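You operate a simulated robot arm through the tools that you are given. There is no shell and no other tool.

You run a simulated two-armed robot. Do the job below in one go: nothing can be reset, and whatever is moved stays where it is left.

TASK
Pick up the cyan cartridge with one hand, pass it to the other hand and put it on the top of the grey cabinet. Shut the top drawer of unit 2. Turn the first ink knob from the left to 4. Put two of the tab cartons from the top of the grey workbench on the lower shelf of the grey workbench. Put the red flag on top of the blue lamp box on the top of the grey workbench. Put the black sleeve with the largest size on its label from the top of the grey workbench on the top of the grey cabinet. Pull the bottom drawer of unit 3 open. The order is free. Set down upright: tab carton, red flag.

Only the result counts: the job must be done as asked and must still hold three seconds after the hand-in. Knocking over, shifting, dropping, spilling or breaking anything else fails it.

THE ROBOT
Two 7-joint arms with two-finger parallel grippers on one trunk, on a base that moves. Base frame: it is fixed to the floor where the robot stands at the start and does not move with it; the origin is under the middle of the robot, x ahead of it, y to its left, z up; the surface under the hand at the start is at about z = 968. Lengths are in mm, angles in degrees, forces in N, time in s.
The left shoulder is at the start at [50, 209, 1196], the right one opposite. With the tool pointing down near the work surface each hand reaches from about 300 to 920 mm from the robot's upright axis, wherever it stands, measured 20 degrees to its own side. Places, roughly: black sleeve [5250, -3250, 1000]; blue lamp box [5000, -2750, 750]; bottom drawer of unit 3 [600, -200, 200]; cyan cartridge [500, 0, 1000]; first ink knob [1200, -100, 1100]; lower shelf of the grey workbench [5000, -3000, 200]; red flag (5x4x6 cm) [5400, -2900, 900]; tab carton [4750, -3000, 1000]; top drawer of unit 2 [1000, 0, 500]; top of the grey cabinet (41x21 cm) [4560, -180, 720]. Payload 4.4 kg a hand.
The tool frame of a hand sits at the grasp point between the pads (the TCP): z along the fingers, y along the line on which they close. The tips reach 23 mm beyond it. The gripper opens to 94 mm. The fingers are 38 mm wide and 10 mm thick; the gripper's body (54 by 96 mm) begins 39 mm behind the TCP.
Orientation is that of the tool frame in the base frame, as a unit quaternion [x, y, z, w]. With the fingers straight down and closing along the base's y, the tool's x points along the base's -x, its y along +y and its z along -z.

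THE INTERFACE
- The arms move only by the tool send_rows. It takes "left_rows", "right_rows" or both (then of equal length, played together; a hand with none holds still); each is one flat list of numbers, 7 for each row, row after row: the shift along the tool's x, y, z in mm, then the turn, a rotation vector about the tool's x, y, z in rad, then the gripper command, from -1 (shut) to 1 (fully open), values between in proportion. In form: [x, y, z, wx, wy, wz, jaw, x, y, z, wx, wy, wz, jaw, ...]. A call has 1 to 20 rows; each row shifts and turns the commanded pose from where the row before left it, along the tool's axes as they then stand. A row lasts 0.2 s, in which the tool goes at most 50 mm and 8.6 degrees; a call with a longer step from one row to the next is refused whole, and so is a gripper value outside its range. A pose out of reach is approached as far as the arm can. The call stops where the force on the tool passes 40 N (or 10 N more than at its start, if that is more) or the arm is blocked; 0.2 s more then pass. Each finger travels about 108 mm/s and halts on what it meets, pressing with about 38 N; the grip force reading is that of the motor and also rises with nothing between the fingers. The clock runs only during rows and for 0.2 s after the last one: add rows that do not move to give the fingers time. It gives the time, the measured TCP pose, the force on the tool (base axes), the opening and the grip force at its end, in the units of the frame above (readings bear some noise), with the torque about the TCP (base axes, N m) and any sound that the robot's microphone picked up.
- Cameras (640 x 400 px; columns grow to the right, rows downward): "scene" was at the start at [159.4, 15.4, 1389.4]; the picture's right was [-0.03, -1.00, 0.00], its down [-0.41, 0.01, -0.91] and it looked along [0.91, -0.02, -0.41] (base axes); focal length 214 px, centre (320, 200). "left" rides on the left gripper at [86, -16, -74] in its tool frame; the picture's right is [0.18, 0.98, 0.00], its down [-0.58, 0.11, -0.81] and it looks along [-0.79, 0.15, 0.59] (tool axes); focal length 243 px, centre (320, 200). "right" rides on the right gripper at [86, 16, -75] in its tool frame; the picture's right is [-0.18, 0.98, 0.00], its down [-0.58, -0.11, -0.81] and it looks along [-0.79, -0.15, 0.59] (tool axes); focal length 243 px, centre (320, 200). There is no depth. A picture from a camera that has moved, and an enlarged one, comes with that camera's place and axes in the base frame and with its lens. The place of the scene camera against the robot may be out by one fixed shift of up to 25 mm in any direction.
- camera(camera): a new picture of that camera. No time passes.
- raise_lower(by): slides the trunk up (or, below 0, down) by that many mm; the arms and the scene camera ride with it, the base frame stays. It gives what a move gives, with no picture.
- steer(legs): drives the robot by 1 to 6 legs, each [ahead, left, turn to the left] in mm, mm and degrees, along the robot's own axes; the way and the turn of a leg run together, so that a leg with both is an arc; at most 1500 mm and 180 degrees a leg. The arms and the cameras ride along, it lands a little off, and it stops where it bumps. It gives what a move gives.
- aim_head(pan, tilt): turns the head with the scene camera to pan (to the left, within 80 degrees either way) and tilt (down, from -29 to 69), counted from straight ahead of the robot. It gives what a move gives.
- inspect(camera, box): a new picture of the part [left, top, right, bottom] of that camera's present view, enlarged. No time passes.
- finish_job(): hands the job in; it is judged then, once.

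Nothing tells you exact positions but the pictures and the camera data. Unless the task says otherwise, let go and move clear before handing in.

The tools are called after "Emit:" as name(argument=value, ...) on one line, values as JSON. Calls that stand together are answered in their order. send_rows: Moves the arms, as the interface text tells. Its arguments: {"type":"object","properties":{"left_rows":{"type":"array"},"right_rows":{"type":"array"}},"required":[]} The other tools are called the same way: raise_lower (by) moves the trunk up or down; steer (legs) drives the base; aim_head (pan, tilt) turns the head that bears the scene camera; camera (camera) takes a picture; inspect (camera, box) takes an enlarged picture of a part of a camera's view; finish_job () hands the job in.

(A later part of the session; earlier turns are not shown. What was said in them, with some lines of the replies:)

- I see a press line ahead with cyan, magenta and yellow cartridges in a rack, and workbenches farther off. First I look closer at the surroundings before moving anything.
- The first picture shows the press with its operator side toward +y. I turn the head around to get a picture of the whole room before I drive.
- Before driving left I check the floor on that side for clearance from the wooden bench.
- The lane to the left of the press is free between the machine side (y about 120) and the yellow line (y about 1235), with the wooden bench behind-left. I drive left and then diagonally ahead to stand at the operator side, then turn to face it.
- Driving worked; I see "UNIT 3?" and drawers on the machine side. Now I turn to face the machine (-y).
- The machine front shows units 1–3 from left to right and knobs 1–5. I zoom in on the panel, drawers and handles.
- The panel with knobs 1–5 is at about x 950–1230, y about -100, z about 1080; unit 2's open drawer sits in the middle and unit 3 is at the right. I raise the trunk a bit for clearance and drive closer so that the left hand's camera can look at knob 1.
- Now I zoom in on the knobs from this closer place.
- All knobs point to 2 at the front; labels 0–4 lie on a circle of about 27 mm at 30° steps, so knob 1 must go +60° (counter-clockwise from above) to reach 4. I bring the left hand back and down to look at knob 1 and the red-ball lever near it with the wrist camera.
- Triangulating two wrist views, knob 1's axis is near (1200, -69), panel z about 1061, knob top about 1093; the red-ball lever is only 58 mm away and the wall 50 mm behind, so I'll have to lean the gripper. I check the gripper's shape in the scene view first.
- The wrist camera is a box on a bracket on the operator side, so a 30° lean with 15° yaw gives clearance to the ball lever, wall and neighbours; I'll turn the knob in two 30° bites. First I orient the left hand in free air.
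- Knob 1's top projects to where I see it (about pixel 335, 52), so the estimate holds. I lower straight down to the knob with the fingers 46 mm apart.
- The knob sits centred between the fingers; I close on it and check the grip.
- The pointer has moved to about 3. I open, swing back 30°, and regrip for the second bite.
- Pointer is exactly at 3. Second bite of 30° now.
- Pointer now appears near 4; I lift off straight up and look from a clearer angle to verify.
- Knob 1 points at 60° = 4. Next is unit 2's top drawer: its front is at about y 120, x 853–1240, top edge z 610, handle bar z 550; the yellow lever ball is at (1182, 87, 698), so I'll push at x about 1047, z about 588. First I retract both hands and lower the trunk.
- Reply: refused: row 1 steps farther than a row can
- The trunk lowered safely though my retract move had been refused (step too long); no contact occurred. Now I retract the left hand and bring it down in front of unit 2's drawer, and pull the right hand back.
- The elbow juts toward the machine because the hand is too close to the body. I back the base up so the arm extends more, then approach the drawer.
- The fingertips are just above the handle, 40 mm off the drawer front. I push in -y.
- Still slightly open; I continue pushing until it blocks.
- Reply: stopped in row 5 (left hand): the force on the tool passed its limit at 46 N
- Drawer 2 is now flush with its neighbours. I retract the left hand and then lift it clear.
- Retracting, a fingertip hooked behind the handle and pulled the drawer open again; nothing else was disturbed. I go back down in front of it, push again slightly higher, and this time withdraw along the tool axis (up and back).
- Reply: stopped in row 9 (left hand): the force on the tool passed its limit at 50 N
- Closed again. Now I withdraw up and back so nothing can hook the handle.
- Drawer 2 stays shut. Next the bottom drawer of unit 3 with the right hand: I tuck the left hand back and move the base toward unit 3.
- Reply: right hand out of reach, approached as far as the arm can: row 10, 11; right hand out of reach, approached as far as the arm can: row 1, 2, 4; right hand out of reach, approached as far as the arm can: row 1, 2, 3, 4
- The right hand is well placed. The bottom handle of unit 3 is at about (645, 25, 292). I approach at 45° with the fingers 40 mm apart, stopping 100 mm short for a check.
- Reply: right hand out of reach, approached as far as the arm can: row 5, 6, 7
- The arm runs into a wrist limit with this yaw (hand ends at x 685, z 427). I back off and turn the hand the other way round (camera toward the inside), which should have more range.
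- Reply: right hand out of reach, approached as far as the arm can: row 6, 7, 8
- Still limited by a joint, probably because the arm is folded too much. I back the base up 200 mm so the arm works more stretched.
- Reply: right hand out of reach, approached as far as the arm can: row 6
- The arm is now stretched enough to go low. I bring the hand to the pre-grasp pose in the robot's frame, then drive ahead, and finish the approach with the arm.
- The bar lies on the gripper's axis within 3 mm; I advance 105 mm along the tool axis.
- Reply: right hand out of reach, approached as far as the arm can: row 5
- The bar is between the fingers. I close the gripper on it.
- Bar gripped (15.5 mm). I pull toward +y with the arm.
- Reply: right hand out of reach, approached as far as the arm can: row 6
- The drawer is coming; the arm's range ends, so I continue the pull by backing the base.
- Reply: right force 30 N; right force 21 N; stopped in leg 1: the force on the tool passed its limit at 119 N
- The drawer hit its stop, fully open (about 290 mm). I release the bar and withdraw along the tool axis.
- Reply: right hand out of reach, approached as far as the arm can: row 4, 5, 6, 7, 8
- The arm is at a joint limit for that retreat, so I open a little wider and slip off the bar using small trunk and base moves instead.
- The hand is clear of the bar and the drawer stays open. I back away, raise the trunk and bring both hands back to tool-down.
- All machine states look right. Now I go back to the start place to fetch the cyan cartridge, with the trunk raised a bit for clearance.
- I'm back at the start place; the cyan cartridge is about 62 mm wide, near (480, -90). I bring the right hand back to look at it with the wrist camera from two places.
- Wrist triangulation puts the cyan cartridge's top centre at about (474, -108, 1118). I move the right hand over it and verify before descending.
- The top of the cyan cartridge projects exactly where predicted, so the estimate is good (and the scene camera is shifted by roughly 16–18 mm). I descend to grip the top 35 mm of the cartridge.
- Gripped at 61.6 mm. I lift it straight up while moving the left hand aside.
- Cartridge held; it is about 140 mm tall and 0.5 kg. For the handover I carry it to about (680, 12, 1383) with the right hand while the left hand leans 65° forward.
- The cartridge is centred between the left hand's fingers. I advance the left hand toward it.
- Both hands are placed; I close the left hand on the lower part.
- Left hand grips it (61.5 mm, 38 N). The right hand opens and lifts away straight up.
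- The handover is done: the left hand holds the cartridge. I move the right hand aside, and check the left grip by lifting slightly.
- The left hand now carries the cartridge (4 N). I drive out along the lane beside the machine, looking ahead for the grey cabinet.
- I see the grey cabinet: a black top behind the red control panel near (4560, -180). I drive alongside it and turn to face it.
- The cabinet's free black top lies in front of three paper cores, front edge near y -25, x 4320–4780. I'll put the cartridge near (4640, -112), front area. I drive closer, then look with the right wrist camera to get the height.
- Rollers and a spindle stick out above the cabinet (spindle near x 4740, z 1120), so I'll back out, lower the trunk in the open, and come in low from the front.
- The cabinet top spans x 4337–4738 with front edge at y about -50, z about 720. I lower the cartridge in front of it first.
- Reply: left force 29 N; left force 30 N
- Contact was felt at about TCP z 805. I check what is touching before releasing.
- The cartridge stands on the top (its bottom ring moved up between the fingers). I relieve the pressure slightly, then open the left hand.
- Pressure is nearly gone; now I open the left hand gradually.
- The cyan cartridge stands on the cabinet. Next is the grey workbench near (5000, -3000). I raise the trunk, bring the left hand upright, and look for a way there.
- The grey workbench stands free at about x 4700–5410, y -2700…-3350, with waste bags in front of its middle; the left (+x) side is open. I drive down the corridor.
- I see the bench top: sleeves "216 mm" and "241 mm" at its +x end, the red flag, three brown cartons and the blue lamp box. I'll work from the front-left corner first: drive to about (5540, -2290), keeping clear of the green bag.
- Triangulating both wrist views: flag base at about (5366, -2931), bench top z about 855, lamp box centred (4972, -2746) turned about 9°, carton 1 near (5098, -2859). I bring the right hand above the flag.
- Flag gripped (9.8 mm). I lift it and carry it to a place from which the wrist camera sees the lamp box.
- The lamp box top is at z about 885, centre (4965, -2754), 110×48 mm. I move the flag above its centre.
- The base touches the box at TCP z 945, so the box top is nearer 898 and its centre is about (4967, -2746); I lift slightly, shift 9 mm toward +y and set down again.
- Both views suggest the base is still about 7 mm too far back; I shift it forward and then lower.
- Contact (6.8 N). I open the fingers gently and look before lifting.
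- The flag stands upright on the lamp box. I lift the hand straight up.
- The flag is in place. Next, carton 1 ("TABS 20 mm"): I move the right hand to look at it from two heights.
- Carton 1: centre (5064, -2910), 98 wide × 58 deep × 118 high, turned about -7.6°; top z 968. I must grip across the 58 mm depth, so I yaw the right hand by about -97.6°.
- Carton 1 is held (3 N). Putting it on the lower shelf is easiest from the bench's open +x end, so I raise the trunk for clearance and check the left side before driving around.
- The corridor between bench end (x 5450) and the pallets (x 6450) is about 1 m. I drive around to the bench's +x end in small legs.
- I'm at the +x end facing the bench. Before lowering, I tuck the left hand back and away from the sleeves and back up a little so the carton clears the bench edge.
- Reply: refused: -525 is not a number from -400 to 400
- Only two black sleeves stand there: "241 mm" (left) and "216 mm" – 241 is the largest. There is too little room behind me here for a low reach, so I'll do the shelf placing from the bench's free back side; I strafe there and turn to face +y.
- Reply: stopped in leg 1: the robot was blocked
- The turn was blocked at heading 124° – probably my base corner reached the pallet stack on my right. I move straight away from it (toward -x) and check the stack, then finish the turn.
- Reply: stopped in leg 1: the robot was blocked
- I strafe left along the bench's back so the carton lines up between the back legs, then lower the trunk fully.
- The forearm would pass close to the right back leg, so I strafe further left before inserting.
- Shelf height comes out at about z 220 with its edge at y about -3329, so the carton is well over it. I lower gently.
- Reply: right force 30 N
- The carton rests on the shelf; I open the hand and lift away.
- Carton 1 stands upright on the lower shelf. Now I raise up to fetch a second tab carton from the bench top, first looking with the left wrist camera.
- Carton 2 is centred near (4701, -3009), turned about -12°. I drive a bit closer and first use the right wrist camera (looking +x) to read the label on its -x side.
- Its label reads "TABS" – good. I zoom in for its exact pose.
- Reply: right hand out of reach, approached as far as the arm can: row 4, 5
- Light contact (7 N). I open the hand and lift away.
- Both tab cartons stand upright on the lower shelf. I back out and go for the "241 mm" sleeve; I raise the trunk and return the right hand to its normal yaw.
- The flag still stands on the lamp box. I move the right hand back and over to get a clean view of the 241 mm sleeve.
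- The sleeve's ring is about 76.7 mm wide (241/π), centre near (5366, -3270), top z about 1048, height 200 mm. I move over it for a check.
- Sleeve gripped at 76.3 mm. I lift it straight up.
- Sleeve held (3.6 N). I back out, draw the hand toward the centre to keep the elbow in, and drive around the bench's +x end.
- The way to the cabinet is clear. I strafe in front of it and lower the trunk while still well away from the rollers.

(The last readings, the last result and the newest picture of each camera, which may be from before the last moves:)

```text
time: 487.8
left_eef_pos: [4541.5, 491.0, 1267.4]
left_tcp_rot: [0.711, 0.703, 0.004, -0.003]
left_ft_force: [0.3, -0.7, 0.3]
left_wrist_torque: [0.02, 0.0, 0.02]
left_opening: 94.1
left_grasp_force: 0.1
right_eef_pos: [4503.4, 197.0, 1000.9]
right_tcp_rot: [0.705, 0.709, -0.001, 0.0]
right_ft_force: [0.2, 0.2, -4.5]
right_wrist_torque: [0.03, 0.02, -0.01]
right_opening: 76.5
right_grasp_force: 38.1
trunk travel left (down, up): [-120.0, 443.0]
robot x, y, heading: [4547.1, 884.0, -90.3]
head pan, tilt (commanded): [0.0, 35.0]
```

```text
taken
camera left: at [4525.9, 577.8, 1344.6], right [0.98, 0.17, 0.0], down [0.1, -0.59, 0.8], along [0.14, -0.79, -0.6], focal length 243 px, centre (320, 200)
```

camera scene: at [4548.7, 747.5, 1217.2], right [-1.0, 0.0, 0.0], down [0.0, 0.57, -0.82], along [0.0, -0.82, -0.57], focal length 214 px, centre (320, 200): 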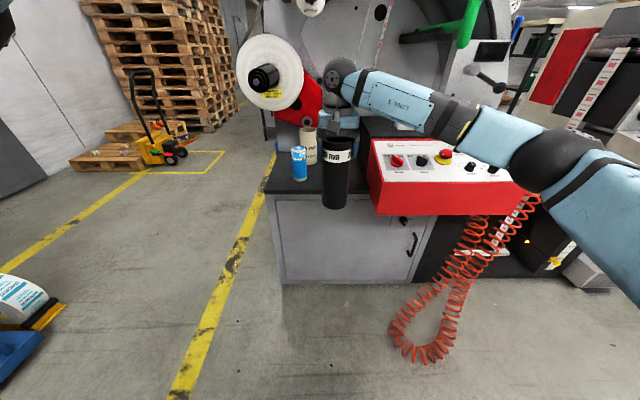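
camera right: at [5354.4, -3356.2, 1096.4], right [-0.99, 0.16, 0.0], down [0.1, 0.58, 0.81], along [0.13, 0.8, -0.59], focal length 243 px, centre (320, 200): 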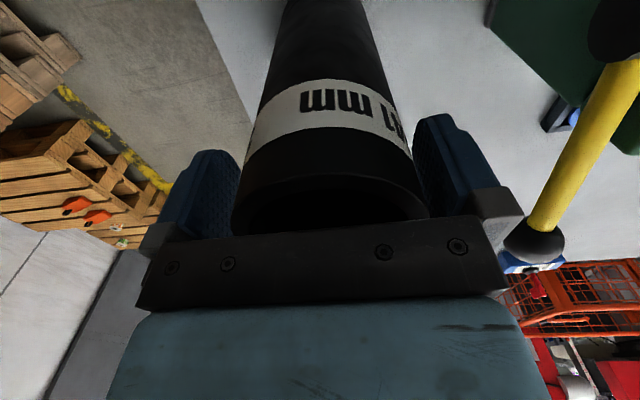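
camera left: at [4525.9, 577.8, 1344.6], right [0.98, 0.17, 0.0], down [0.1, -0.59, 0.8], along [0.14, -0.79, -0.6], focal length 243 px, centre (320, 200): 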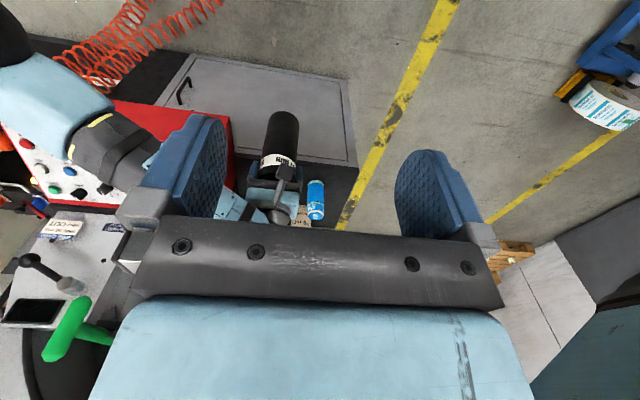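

The right forearm would come too near a roller if I faced the cabinet squarely, so I'll come in turned about 25° from the left-front: strafe left, turn to heading -115°, then go in.

Emit:
send_rows(left_rows=[0, 0, -45, 0, 0, 0, 1, 0, 0, -45, 0, 0, 0, 1, 0, 0, -45, 0, 0, 0, 1])

Emit:
steer(legs=[[0, 494, 0], [0, 0, -25]])

Emit:
camera(camera="scene")

```text
time: 488.6
left_eef_pos: [4542.6, 493.8, 1404.0]
left_tcp_rot: [0.711, 0.703, 0.003, -0.002]
left_ft_force: [-0.6, 0.5, 0.0]
left_wrist_torque: [-0.01, -0.04, 0.02]
left_opening: 94.0
left_grasp_force: 0.1
right_eef_pos: [4503.7, 198.1, 1001.6]
right_tcp_rot: [0.705, 0.709, -0.001, 0.0]
right_ft_force: [-0.3, 0.7, -4.2]
right_wrist_torque: [0.0, -0.04, 0.02]
right_opening: 76.4
right_grasp_force: 38.4
trunk travel left (down, up): [-120.0, 443.0]
robot x, y, heading: [4550.9, 884.0, -90.2]
head pan, tilt (commanded): [0.0, 35.0]
```

```text
time: 494.7
left_eef_pos: [4868.7, 531.8, 1401.8]
left_tcp_rot: [0.842, 0.539, 0.005, -0.002]
left_ft_force: [-0.9, -0.4, 0.7]
left_wrist_torque: [0.0, 0.02, 0.0]
left_opening: 94.2
left_grasp_force: 0.0
right_eef_pos: [4715.2, 278.6, 999.4]
right_tcp_rot: [0.838, 0.545, -0.001, 0.0]
right_ft_force: [-0.9, 0.7, -3.7]
right_wrist_torque: [0.03, -0.02, -0.01]
right_opening: 76.4
right_grasp_force: 38.3
trunk travel left (down, up): [-120.0, 443.0]
robot x, y, heading: [5042.1, 887.8, -114.1]
head pan, tilt (commanded): [0.0, 35.0]
```

```text
taken
camera scene: at [4974.8, 764.5, 1217.2], right [-0.91, 0.41, 0.0], down [0.24, 0.52, -0.82], along [-0.34, -0.75, -0.57], focal length 214 px, centre (320, 200)
```

scene: 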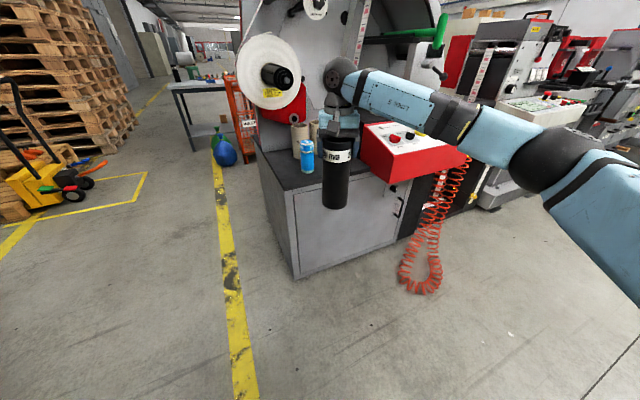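

Emit:
steer(legs=[[0, -35, 0]])

Emit:
send_rows(right_rows=[0, 0, 35, 0, 0, 0, -1, 0, 0, 35, 0, 0, 0, -1, 0, 0, 0, 0, 0, 0, -1])

Emit:
steer(legs=[[290, 0, 0]])

Emit:
camera(camera="scene")

Emit:
camera(camera="right")

Emit:
camera(camera="left")

```text
time: 495.7
left_eef_pos: [4837.8, 547.4, 1403.2]
left_tcp_rot: [0.842, 0.539, 0.004, -0.002]
left_ft_force: [0.0, 0.2, 0.3]
left_wrist_torque: [0.01, 0.02, -0.04]
left_opening: 93.8
left_grasp_force: 0.1
right_eef_pos: [4684.1, 292.8, 1000.1]
right_tcp_rot: [0.838, 0.546, 0.0, 0.0]
right_ft_force: [-0.8, 0.5, -4.6]
right_wrist_torque: [0.01, -0.02, -0.01]
right_opening: 76.4
right_grasp_force: 38.7
trunk travel left (down, up): [-120.0, 443.0]
robot x, y, heading: [5009.8, 901.4, -114.0]
head pan, tilt (commanded): [0.0, 35.0]
```

```text
time: 496.5
left_eef_pos: [4839.7, 545.8, 1402.5]
left_tcp_rot: [0.842, 0.54, 0.005, -0.002]
left_ft_force: [0.6, 0.1, -0.4]
left_wrist_torque: [0.03, 0.01, -0.03]
left_opening: 94.3
left_grasp_force: 0.1
right_eef_pos: [4683.1, 292.3, 930.5]
right_tcp_rot: [0.839, 0.545, 0.0, -0.001]
right_ft_force: [-0.1, 0.1, -3.9]
right_wrist_torque: [0.0, 0.01, 0.01]
right_opening: 76.2
right_grasp_force: 38.3
trunk travel left (down, up): [-120.0, 443.0]
robot x, y, heading: [5008.2, 902.1, -114.4]
head pan, tilt (commanded): [0.0, 35.0]
```

```text
time: 498.5
left_eef_pos: [4720.6, 280.2, 1402.5]
left_tcp_rot: [0.841, 0.541, 0.004, -0.002]
left_ft_force: [-0.2, 0.1, 0.0]
left_wrist_torque: [0.01, -0.02, 0.0]
left_opening: 94.3
left_grasp_force: 0.0
right_eef_pos: [4565.8, 26.5, 930.7]
right_tcp_rot: [0.837, 0.547, 0.0, 0.0]
right_ft_force: [1.0, -0.4, -4.4]
right_wrist_torque: [0.01, 0.03, 0.03]
right_opening: 76.2
right_grasp_force: 37.8
trunk travel left (down, up): [-120.0, 443.0]
robot x, y, heading: [4885.4, 638.8, -114.1]
head pan, tilt (commanded): [0.0, 35.0]
```

```text
taken
camera scene: at [4825.3, 514.0, 1217.1], right [-0.91, 0.41, 0.0], down [0.23, 0.52, -0.82], along [-0.33, -0.75, -0.57], focal length 214 px, centre (320, 200)
```

scene: 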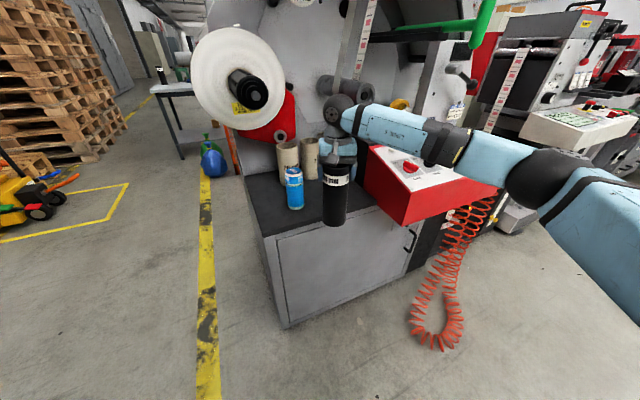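

```text
taken
camera right: at [4615.7, 99.3, 1006.0], right [0.83, -0.56, 0.0], down [-0.33, -0.49, 0.81], along [-0.45, -0.67, -0.59], focal length 243 px, centre (320, 200)
```

right: 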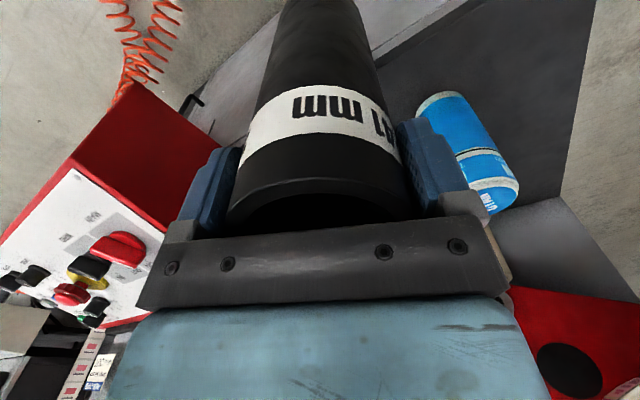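

```text
taken
camera left: at [4741.9, 365.9, 1478.0], right [0.97, -0.24, 0.0], down [-0.15, -0.58, 0.8], along [-0.19, -0.78, -0.6], focal length 243 px, centre (320, 200)
```

left: 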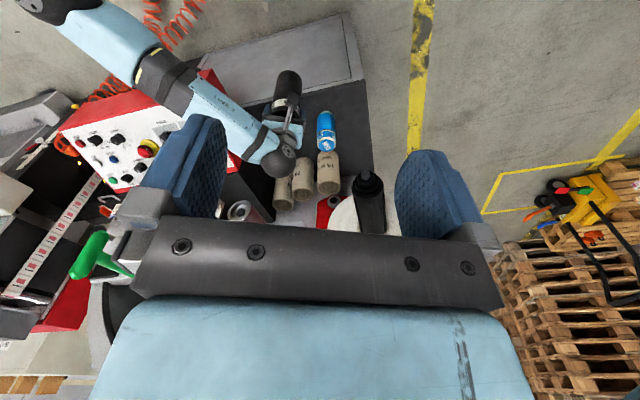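

The approach looks clear: the sleeve goes in front of the cores, to the right of the cartridge. I drive the last 155 mm.

Emit:
steer(legs=[[158, 0, 0]])

Emit:
camera(camera="left")

Emit:
camera(camera="right")

Emit:
inspect(camera="scene", box=[220, 90, 460, 260])

```text
time: 499.9
left_eef_pos: [4655.0, 137.8, 1402.9]
left_tcp_rot: [0.841, 0.541, 0.004, -0.003]
left_ft_force: [-1.2, -1.9, 0.8]
left_wrist_torque: [0.05, -0.03, 0.01]
left_opening: 94.1
left_grasp_force: 0.0
right_eef_pos: [4501.1, -115.9, 929.6]
right_tcp_rot: [0.838, 0.546, 0.001, -0.001]
right_ft_force: [0.1, -0.2, -3.4]
right_wrist_torque: [0.01, 0.01, 0.03]
right_opening: 76.1
right_grasp_force: 37.8
trunk travel left (down, up): [-120.0, 443.0]
robot x, y, heading: [4827.5, 495.0, -114.2]
head pan, tilt (commanded): [0.0, 35.0]
```

```text
taken
camera left: at [4677.1, 222.5, 1477.9], right [0.97, -0.24, 0.0], down [-0.15, -0.58, 0.8], along [-0.19, -0.78, -0.6], focal length 243 px, centre (320, 200)
```

left: 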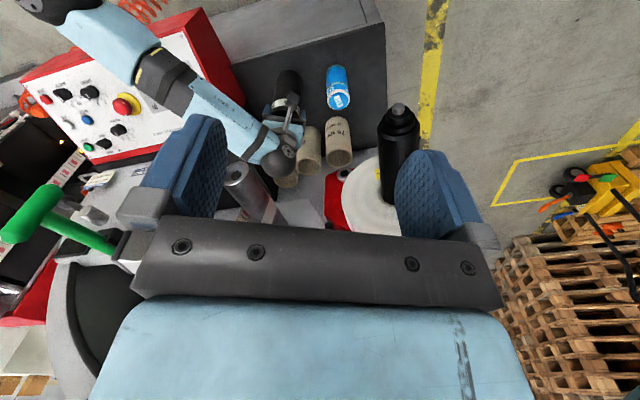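

```text
taken
camera right: at [4550.5, -43.6, 1005.8], right [0.83, -0.56, 0.0], down [-0.33, -0.49, 0.81], along [-0.46, -0.66, -0.59], focal length 243 px, centre (320, 200)
```

right: 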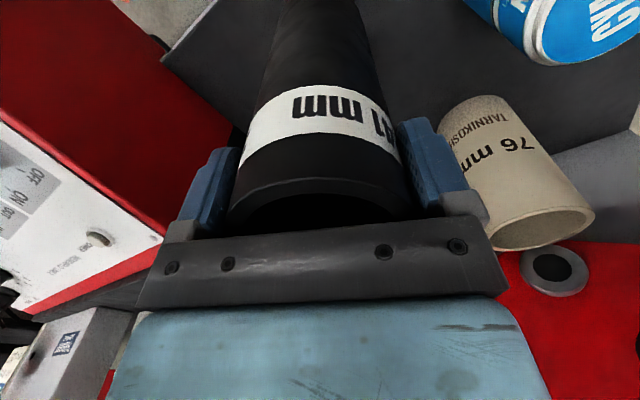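

```text
2.35 times, centred on (340, 175) of scene
camera zoom: at [4760.8, 370.5, 1217.1], right [-0.91, 0.41, 0.0], down [0.24, 0.52, -0.82], along [-0.34, -0.75, -0.57], focal length 505 px, centre (273, 259)
```

zoom: 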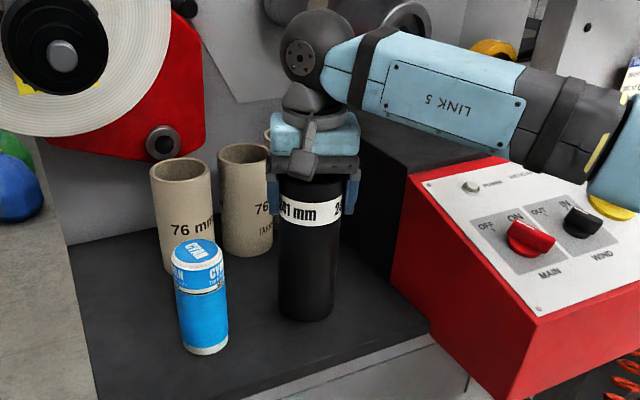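

Emit:
send_rows(right_rows=[0, 0, 6, 0, 0, 0, -1, 0, 0, 5, 0, 0, 0, -1, 0, 0, 4, 0, 0, 0, -1, 0, 0, 0, 0, 0, 0, -1])

```text
time: 500.9
left_eef_pos: [4656.3, 137.1, 1402.7]
left_tcp_rot: [0.842, 0.539, 0.005, -0.003]
left_ft_force: [-0.2, 0.3, -0.1]
left_wrist_torque: [0.0, -0.02, 0.02]
left_opening: 94.2
left_grasp_force: 0.1
right_eef_pos: [4501.4, -116.4, 915.3]
right_tcp_rot: [0.838, 0.546, -0.001, -0.001]
right_ft_force: [-0.8, -0.2, -4.0]
right_wrist_torque: [0.0, 0.0, -0.02]
right_opening: 76.3
right_grasp_force: 37.9
trunk travel left (down, up): [-120.0, 443.0]
robot x, y, heading: [4826.4, 496.6, -114.4]
head pan, tilt (commanded): [0.0, 35.0]
```

Emit:
send_rows(right_rows=[0, 0, 4, 0, 0, 0, -1, 0, 0, 4, 0, 0, 0, -1, 0, 0, 0, 0, 0, 0, -1])

```text
time: 501.7
left_eef_pos: [4655.5, 136.9, 1402.2]
left_tcp_rot: [0.842, 0.54, 0.004, -0.003]
left_ft_force: [-0.3, -0.2, 0.2]
left_wrist_torque: [0.05, 0.04, -0.01]
left_opening: 94.0
left_grasp_force: 0.0
right_eef_pos: [4501.0, -115.7, 907.7]
right_tcp_rot: [0.838, 0.546, 0.0, -0.002]
right_ft_force: [0.6, -1.0, -4.2]
right_wrist_torque: [0.01, 0.02, -0.03]
right_opening: 76.5
right_grasp_force: 37.9
trunk travel left (down, up): [-120.0, 443.0]
robot x, y, heading: [4826.1, 495.2, -114.1]
head pan, tilt (commanded): [0.0, 35.0]
```

Emit:
send_rows(right_rows=[0, 0, 3, 0, 0, 0, -1, 0, 0, 3, 0, 0, 0, -1, 0, 0, 0, 0, 0, 0, -1])

```text
time: 502.5
left_eef_pos: [4656.4, 138.0, 1402.0]
left_tcp_rot: [0.842, 0.54, 0.005, -0.003]
left_ft_force: [0.1, 0.1, -1.0]
left_wrist_torque: [-0.01, 0.0, 0.02]
left_opening: 94.0
left_grasp_force: 0.1
right_eef_pos: [4500.8, -115.6, 900.8]
right_tcp_rot: [0.838, 0.546, 0.0, 0.0]
right_ft_force: [-0.9, -0.1, -4.1]
right_wrist_torque: [0.0, -0.01, -0.01]
right_opening: 76.5
right_grasp_force: 37.7
trunk travel left (down, up): [-120.0, 443.0]
robot x, y, heading: [4826.7, 493.3, -114.2]
head pan, tilt (commanded): [0.0, 35.0]
```

Emit:
send_rows(right_rows=[0, 0, 3, 0, 0, 0, -1, 0, 0, 3, 0, 0, 0, -1, 0, 0, 0, 0, 0, 0, -1])

```text
time: 503.3
left_eef_pos: [4656.2, 136.4, 1402.7]
left_tcp_rot: [0.842, 0.54, 0.005, -0.003]
left_ft_force: [0.3, -0.5, 0.0]
left_wrist_torque: [0.0, 0.01, -0.03]
left_opening: 93.7
left_grasp_force: 0.0
right_eef_pos: [4500.6, -114.9, 895.9]
right_tcp_rot: [0.838, 0.545, 0.0, -0.002]
right_ft_force: [0.8, 0.5, -3.9]
right_wrist_torque: [0.03, -0.03, 0.0]
right_opening: 76.2
right_grasp_force: 38.3
trunk travel left (down, up): [-120.0, 443.0]
robot x, y, heading: [4827.1, 494.1, -114.2]
head pan, tilt (commanded): [0.0, 35.0]
```

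Emit:
send_rows(right_rows=[0, 0, 3, 0, 0, 0, -1, 0, 0, 2, 0, 0, 0, -1, 0, 0, 0, 0, 0, 0, -1])

```text
time: 504.1
left_eef_pos: [4656.6, 139.3, 1403.1]
left_tcp_rot: [0.842, 0.54, 0.004, -0.002]
left_ft_force: [-0.1, -1.1, -0.5]
left_wrist_torque: [0.02, -0.02, 0.03]
left_opening: 94.0
left_grasp_force: 0.0
right_eef_pos: [4499.8, -114.7, 891.8]
right_tcp_rot: [0.838, 0.546, 0.0, 0.0]
right_ft_force: [-0.4, 0.1, 3.7]
right_wrist_torque: [-0.12, -0.07, 0.02]
right_opening: 76.1
right_grasp_force: 37.9
trunk travel left (down, up): [-120.0, 443.0]
robot x, y, heading: [4824.2, 494.9, -114.2]
head pan, tilt (commanded): [0.0, 35.0]
```

Contact at TCP z 892 (3.7 N). I open fully and lift straight up.

Emit:
send_rows(right_rows=[0, 0, 0, 0, 0, 0, 0.75, 0, 0, 0, 0, 0, 0, 1, 0, 0, 0, 0, 0, 0, 1, 0, 0, 0, 0, 0, 0, 1])

Emit:
camera(camera="right")

```text
time: 505.1
left_eef_pos: [4656.5, 137.8, 1402.9]
left_tcp_rot: [0.842, 0.54, 0.003, -0.002]
left_ft_force: [0.0, 0.1, 0.4]
left_wrist_torque: [0.0, -0.02, 0.02]
left_opening: 93.8
left_grasp_force: 0.0
right_eef_pos: [4499.7, -116.4, 890.7]
right_tcp_rot: [0.838, 0.546, -0.001, -0.001]
right_ft_force: [-0.8, -0.5, -0.5]
right_wrist_torque: [0.03, -0.01, -0.01]
right_opening: 94.1
right_grasp_force: 0.0
trunk travel left (down, up): [-120.0, 443.0]
robot x, y, heading: [4825.0, 494.1, -114.4]
head pan, tilt (commanded): [0.0, 35.0]
```

```text
taken
camera right: at [4550.5, -43.1, 966.3], right [0.83, -0.56, 0.0], down [-0.33, -0.49, 0.81], along [-0.46, -0.66, -0.59], focal length 243 px, centre (320, 200)
```

right: 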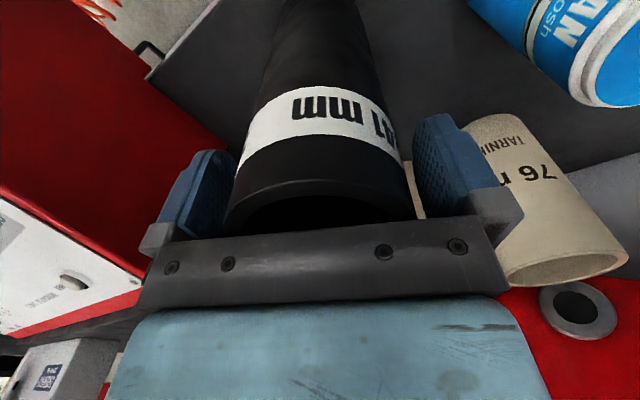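

Emit:
send_rows(right_rows=[0, 0, -10, 0, 0, 0, 1, 0, 0, -15, 0, 0, 0, 1, 0, 0, -20, 0, 0, 0, 1, 0, 0, -20, 0, 0, 0, 1, 0, 0, -15, 0, 0, 0, 1, 0, 0, 0, 0, 0, 0, 1])

Emit:
camera(camera="right")

Emit:
inspect(camera="scene", box=[220, 90, 460, 260])

```text
time: 506.5
left_eef_pos: [4654.9, 138.6, 1402.6]
left_tcp_rot: [0.841, 0.54, 0.004, -0.002]
left_ft_force: [1.0, -0.9, 0.8]
left_wrist_torque: [0.0, 0.0, 0.04]
left_opening: 94.0
left_grasp_force: 0.1
right_eef_pos: [4500.5, -117.7, 971.5]
right_tcp_rot: [0.838, 0.546, -0.001, 0.0]
right_ft_force: [0.1, -0.7, 0.6]
right_wrist_torque: [-0.01, 0.01, 0.0]
right_opening: 94.2
right_grasp_force: 0.1
trunk travel left (down, up): [-120.0, 443.0]
robot x, y, heading: [4823.6, 499.9, -114.5]
head pan, tilt (commanded): [0.0, 35.0]
```

```text
taken
camera right: at [4551.1, -44.4, 1046.9], right [0.83, -0.56, 0.0], down [-0.33, -0.49, 0.81], along [-0.46, -0.66, -0.59], focal length 243 px, centre (320, 200)
```

right: 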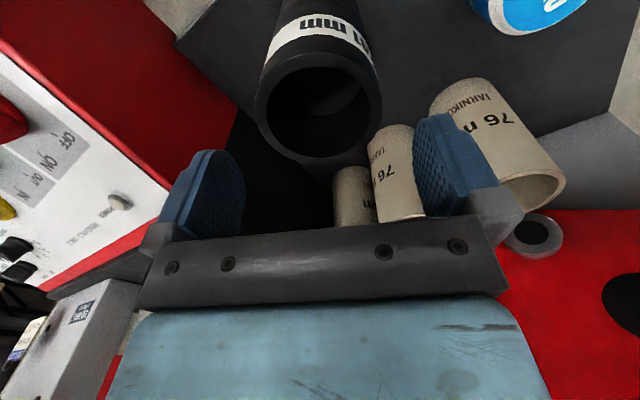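

```text
2.35 times, centred on (340, 175) of scene
camera zoom: at [4761.1, 371.4, 1217.2], right [-0.91, 0.41, 0.0], down [0.23, 0.52, -0.82], along [-0.34, -0.75, -0.57], focal length 505 px, centre (273, 259)
```

zoom: 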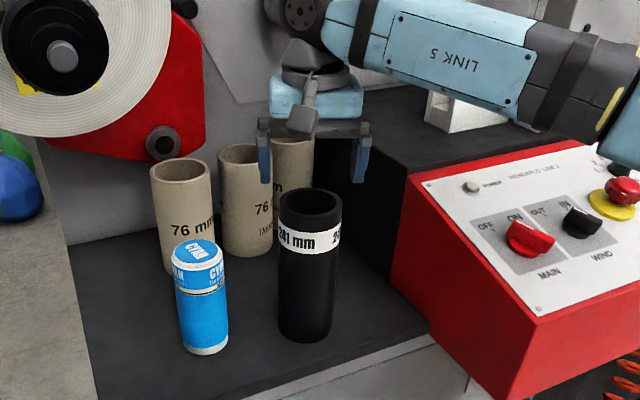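

The sleeve stands upright on the cabinet. I back straight away from it.

Emit:
steer(legs=[[-400, 0, 0]])

Emit:
aim_head(pan=0, tilt=30)

Emit:
camera(camera="scene")

Emit:
inspect(camera="scene", box=[220, 120, 400, 260])

```text
time: 509.0
left_eef_pos: [4820.5, 505.5, 1401.9]
left_tcp_rot: [0.844, 0.537, 0.004, -0.003]
left_ft_force: [-0.2, 0.1, 0.5]
left_wrist_torque: [0.02, -0.02, 0.0]
left_opening: 94.1
left_grasp_force: 0.0
right_eef_pos: [4662.8, 250.7, 971.6]
right_tcp_rot: [0.84, 0.543, 0.0, -0.001]
right_ft_force: [0.5, -0.4, 0.4]
right_wrist_torque: [-0.01, 0.0, 0.01]
right_opening: 93.9
right_grasp_force: 0.1
trunk travel left (down, up): [-120.0, 443.0]
robot x, y, heading: [4993.0, 862.6, -114.5]
head pan, tilt (commanded): [0.0, 35.0]
```

```text
time: 509.6
left_eef_pos: [4820.1, 505.5, 1402.6]
left_tcp_rot: [0.843, 0.538, 0.005, -0.002]
left_ft_force: [-0.3, 0.3, 0.9]
left_wrist_torque: [0.07, -0.03, 0.02]
left_opening: 94.0
left_grasp_force: 0.0
right_eef_pos: [4662.6, 250.3, 972.1]
right_tcp_rot: [0.84, 0.543, -0.002, -0.001]
right_ft_force: [0.4, -0.2, 0.7]
right_wrist_torque: [-0.03, -0.01, -0.03]
right_opening: 94.2
right_grasp_force: 0.1
trunk travel left (down, up): [-120.0, 443.0]
robot x, y, heading: [4992.3, 860.7, -114.6]
head pan, tilt (commanded): [0.0, 30.0]
```

```text
taken
camera scene: at [4924.9, 735.2, 1225.0], right [-0.91, 0.42, 0.0], down [0.21, 0.46, -0.87], along [-0.36, -0.79, -0.5], focal length 214 px, centre (320, 200)
```

scene: 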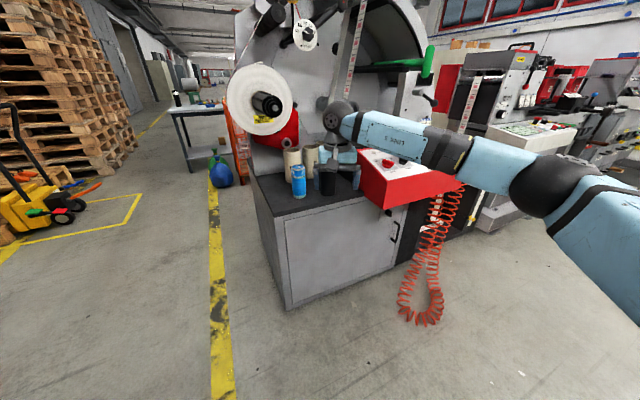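

```text
2.86 times, centred on (310, 190) of scene
camera zoom: at [4924.9, 735.2, 1225.0], right [-0.91, 0.42, 0.0], down [0.21, 0.46, -0.87], along [-0.36, -0.79, -0.5], focal length 613 px, centre (349, 229)
```

zoom: 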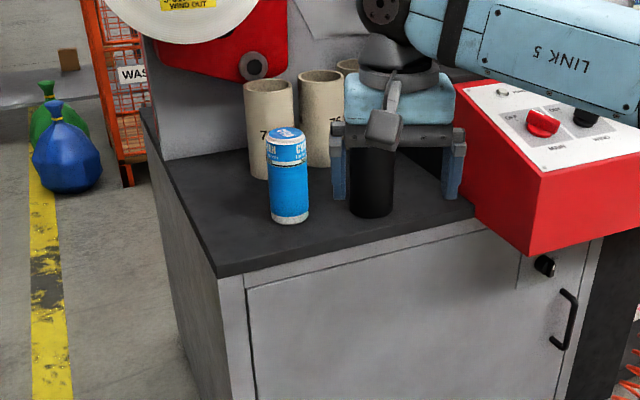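

Everything is placed. As a last check I look back along the machine from here at the drawers and knob.

Emit:
aim_head(pan=-62, tilt=15)

Emit:
camera(camera="scene")

```text
time: 511.0
left_eef_pos: [4819.3, 504.3, 1402.9]
left_tcp_rot: [0.843, 0.537, 0.005, -0.003]
left_ft_force: [-0.7, 0.2, 0.6]
left_wrist_torque: [-0.02, 0.02, -0.01]
left_opening: 94.0
left_grasp_force: 0.0
right_eef_pos: [4663.0, 249.7, 971.5]
right_tcp_rot: [0.839, 0.544, 0.0, -0.001]
right_ft_force: [-0.3, -0.2, -0.2]
right_wrist_torque: [0.02, -0.01, -0.01]
right_opening: 94.0
right_grasp_force: 0.0
trunk travel left (down, up): [-120.0, 443.0]
robot x, y, heading: [4987.5, 860.9, -114.4]
head pan, tilt (commanded): [-62.0, 15.0]
```

```text
taken
camera scene: at [4869.2, 811.8, 1249.2], right [-0.06, 1.0, 0.0], down [0.26, 0.02, -0.97], along [-0.96, -0.06, -0.26], focal length 214 px, centre (320, 200)
```

scene: 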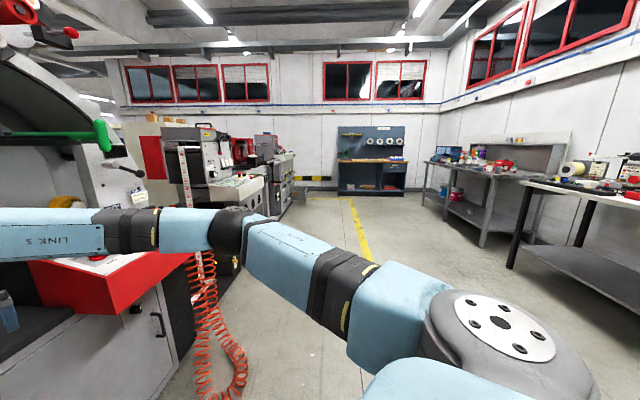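

Emit:
inspect(camera="scene", box=[240, 140, 340, 220])

```text
5.00 times, centred on (290, 180) of scene
camera zoom: at [4869.2, 811.8, 1249.2], right [-0.06, 1.0, 0.0], down [0.26, 0.02, -0.97], along [-0.96, -0.06, -0.26], focal length 1072 px, centre (470, 300)
```

zoom: 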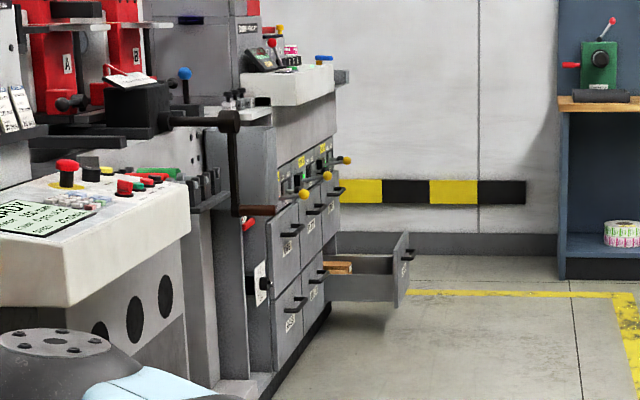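

From here the bottom drawer of unit 3 is seen open and unit 2's top drawer is flush shut. The knob was at 4 when I last checked it. The flag is on the lamp box, two tab cartons are on the lower shelf, and the cartridge and the 241 mm sleeve are on the cabinet. Both hands are empty and clear, so I hand in.

Emit:
finish_job()

```text
The job is handed in.
```

I finished all seven parts of the job and handed it in. I don't have the judging result.

| Part | Result when I last saw it |
|---|---|
| Cyan cartridge | Picked up with the right hand, passed to the left, and standing on the grey cabinet |
| Top drawer of unit 2 | Shut; flush in the final look back |
| First ink knob | Turned from 2 to 4, with the pointer about 60° from its starting place, in line with the 4 |
| Tab cartons | Two, labelled "20 mm" and "50 mm", standing upright on the lower shelf |
| Red flag | Upright on top of the blue lamp box |
| Black sleeve | The 241 mm one (the other was 216 mm) standing on the grey cabinet |
| Bottom drawer of unit 3 | Pulled to its stop, about 290 mm; still open in the final look back |

Two things went wrong along the way:

- **Unit 2 drawer:** after the first push, a fingertip caught the handle and pulled the drawer open again. I pushed it shut a second time, and it stayed shut.
- **Pallet stack:** the base was blocked twice while turning next to the wooden pallets, most likely by touching the stack. It was still standing afterwards and looked unmoved, but I can't rule out that it shifted slightly.
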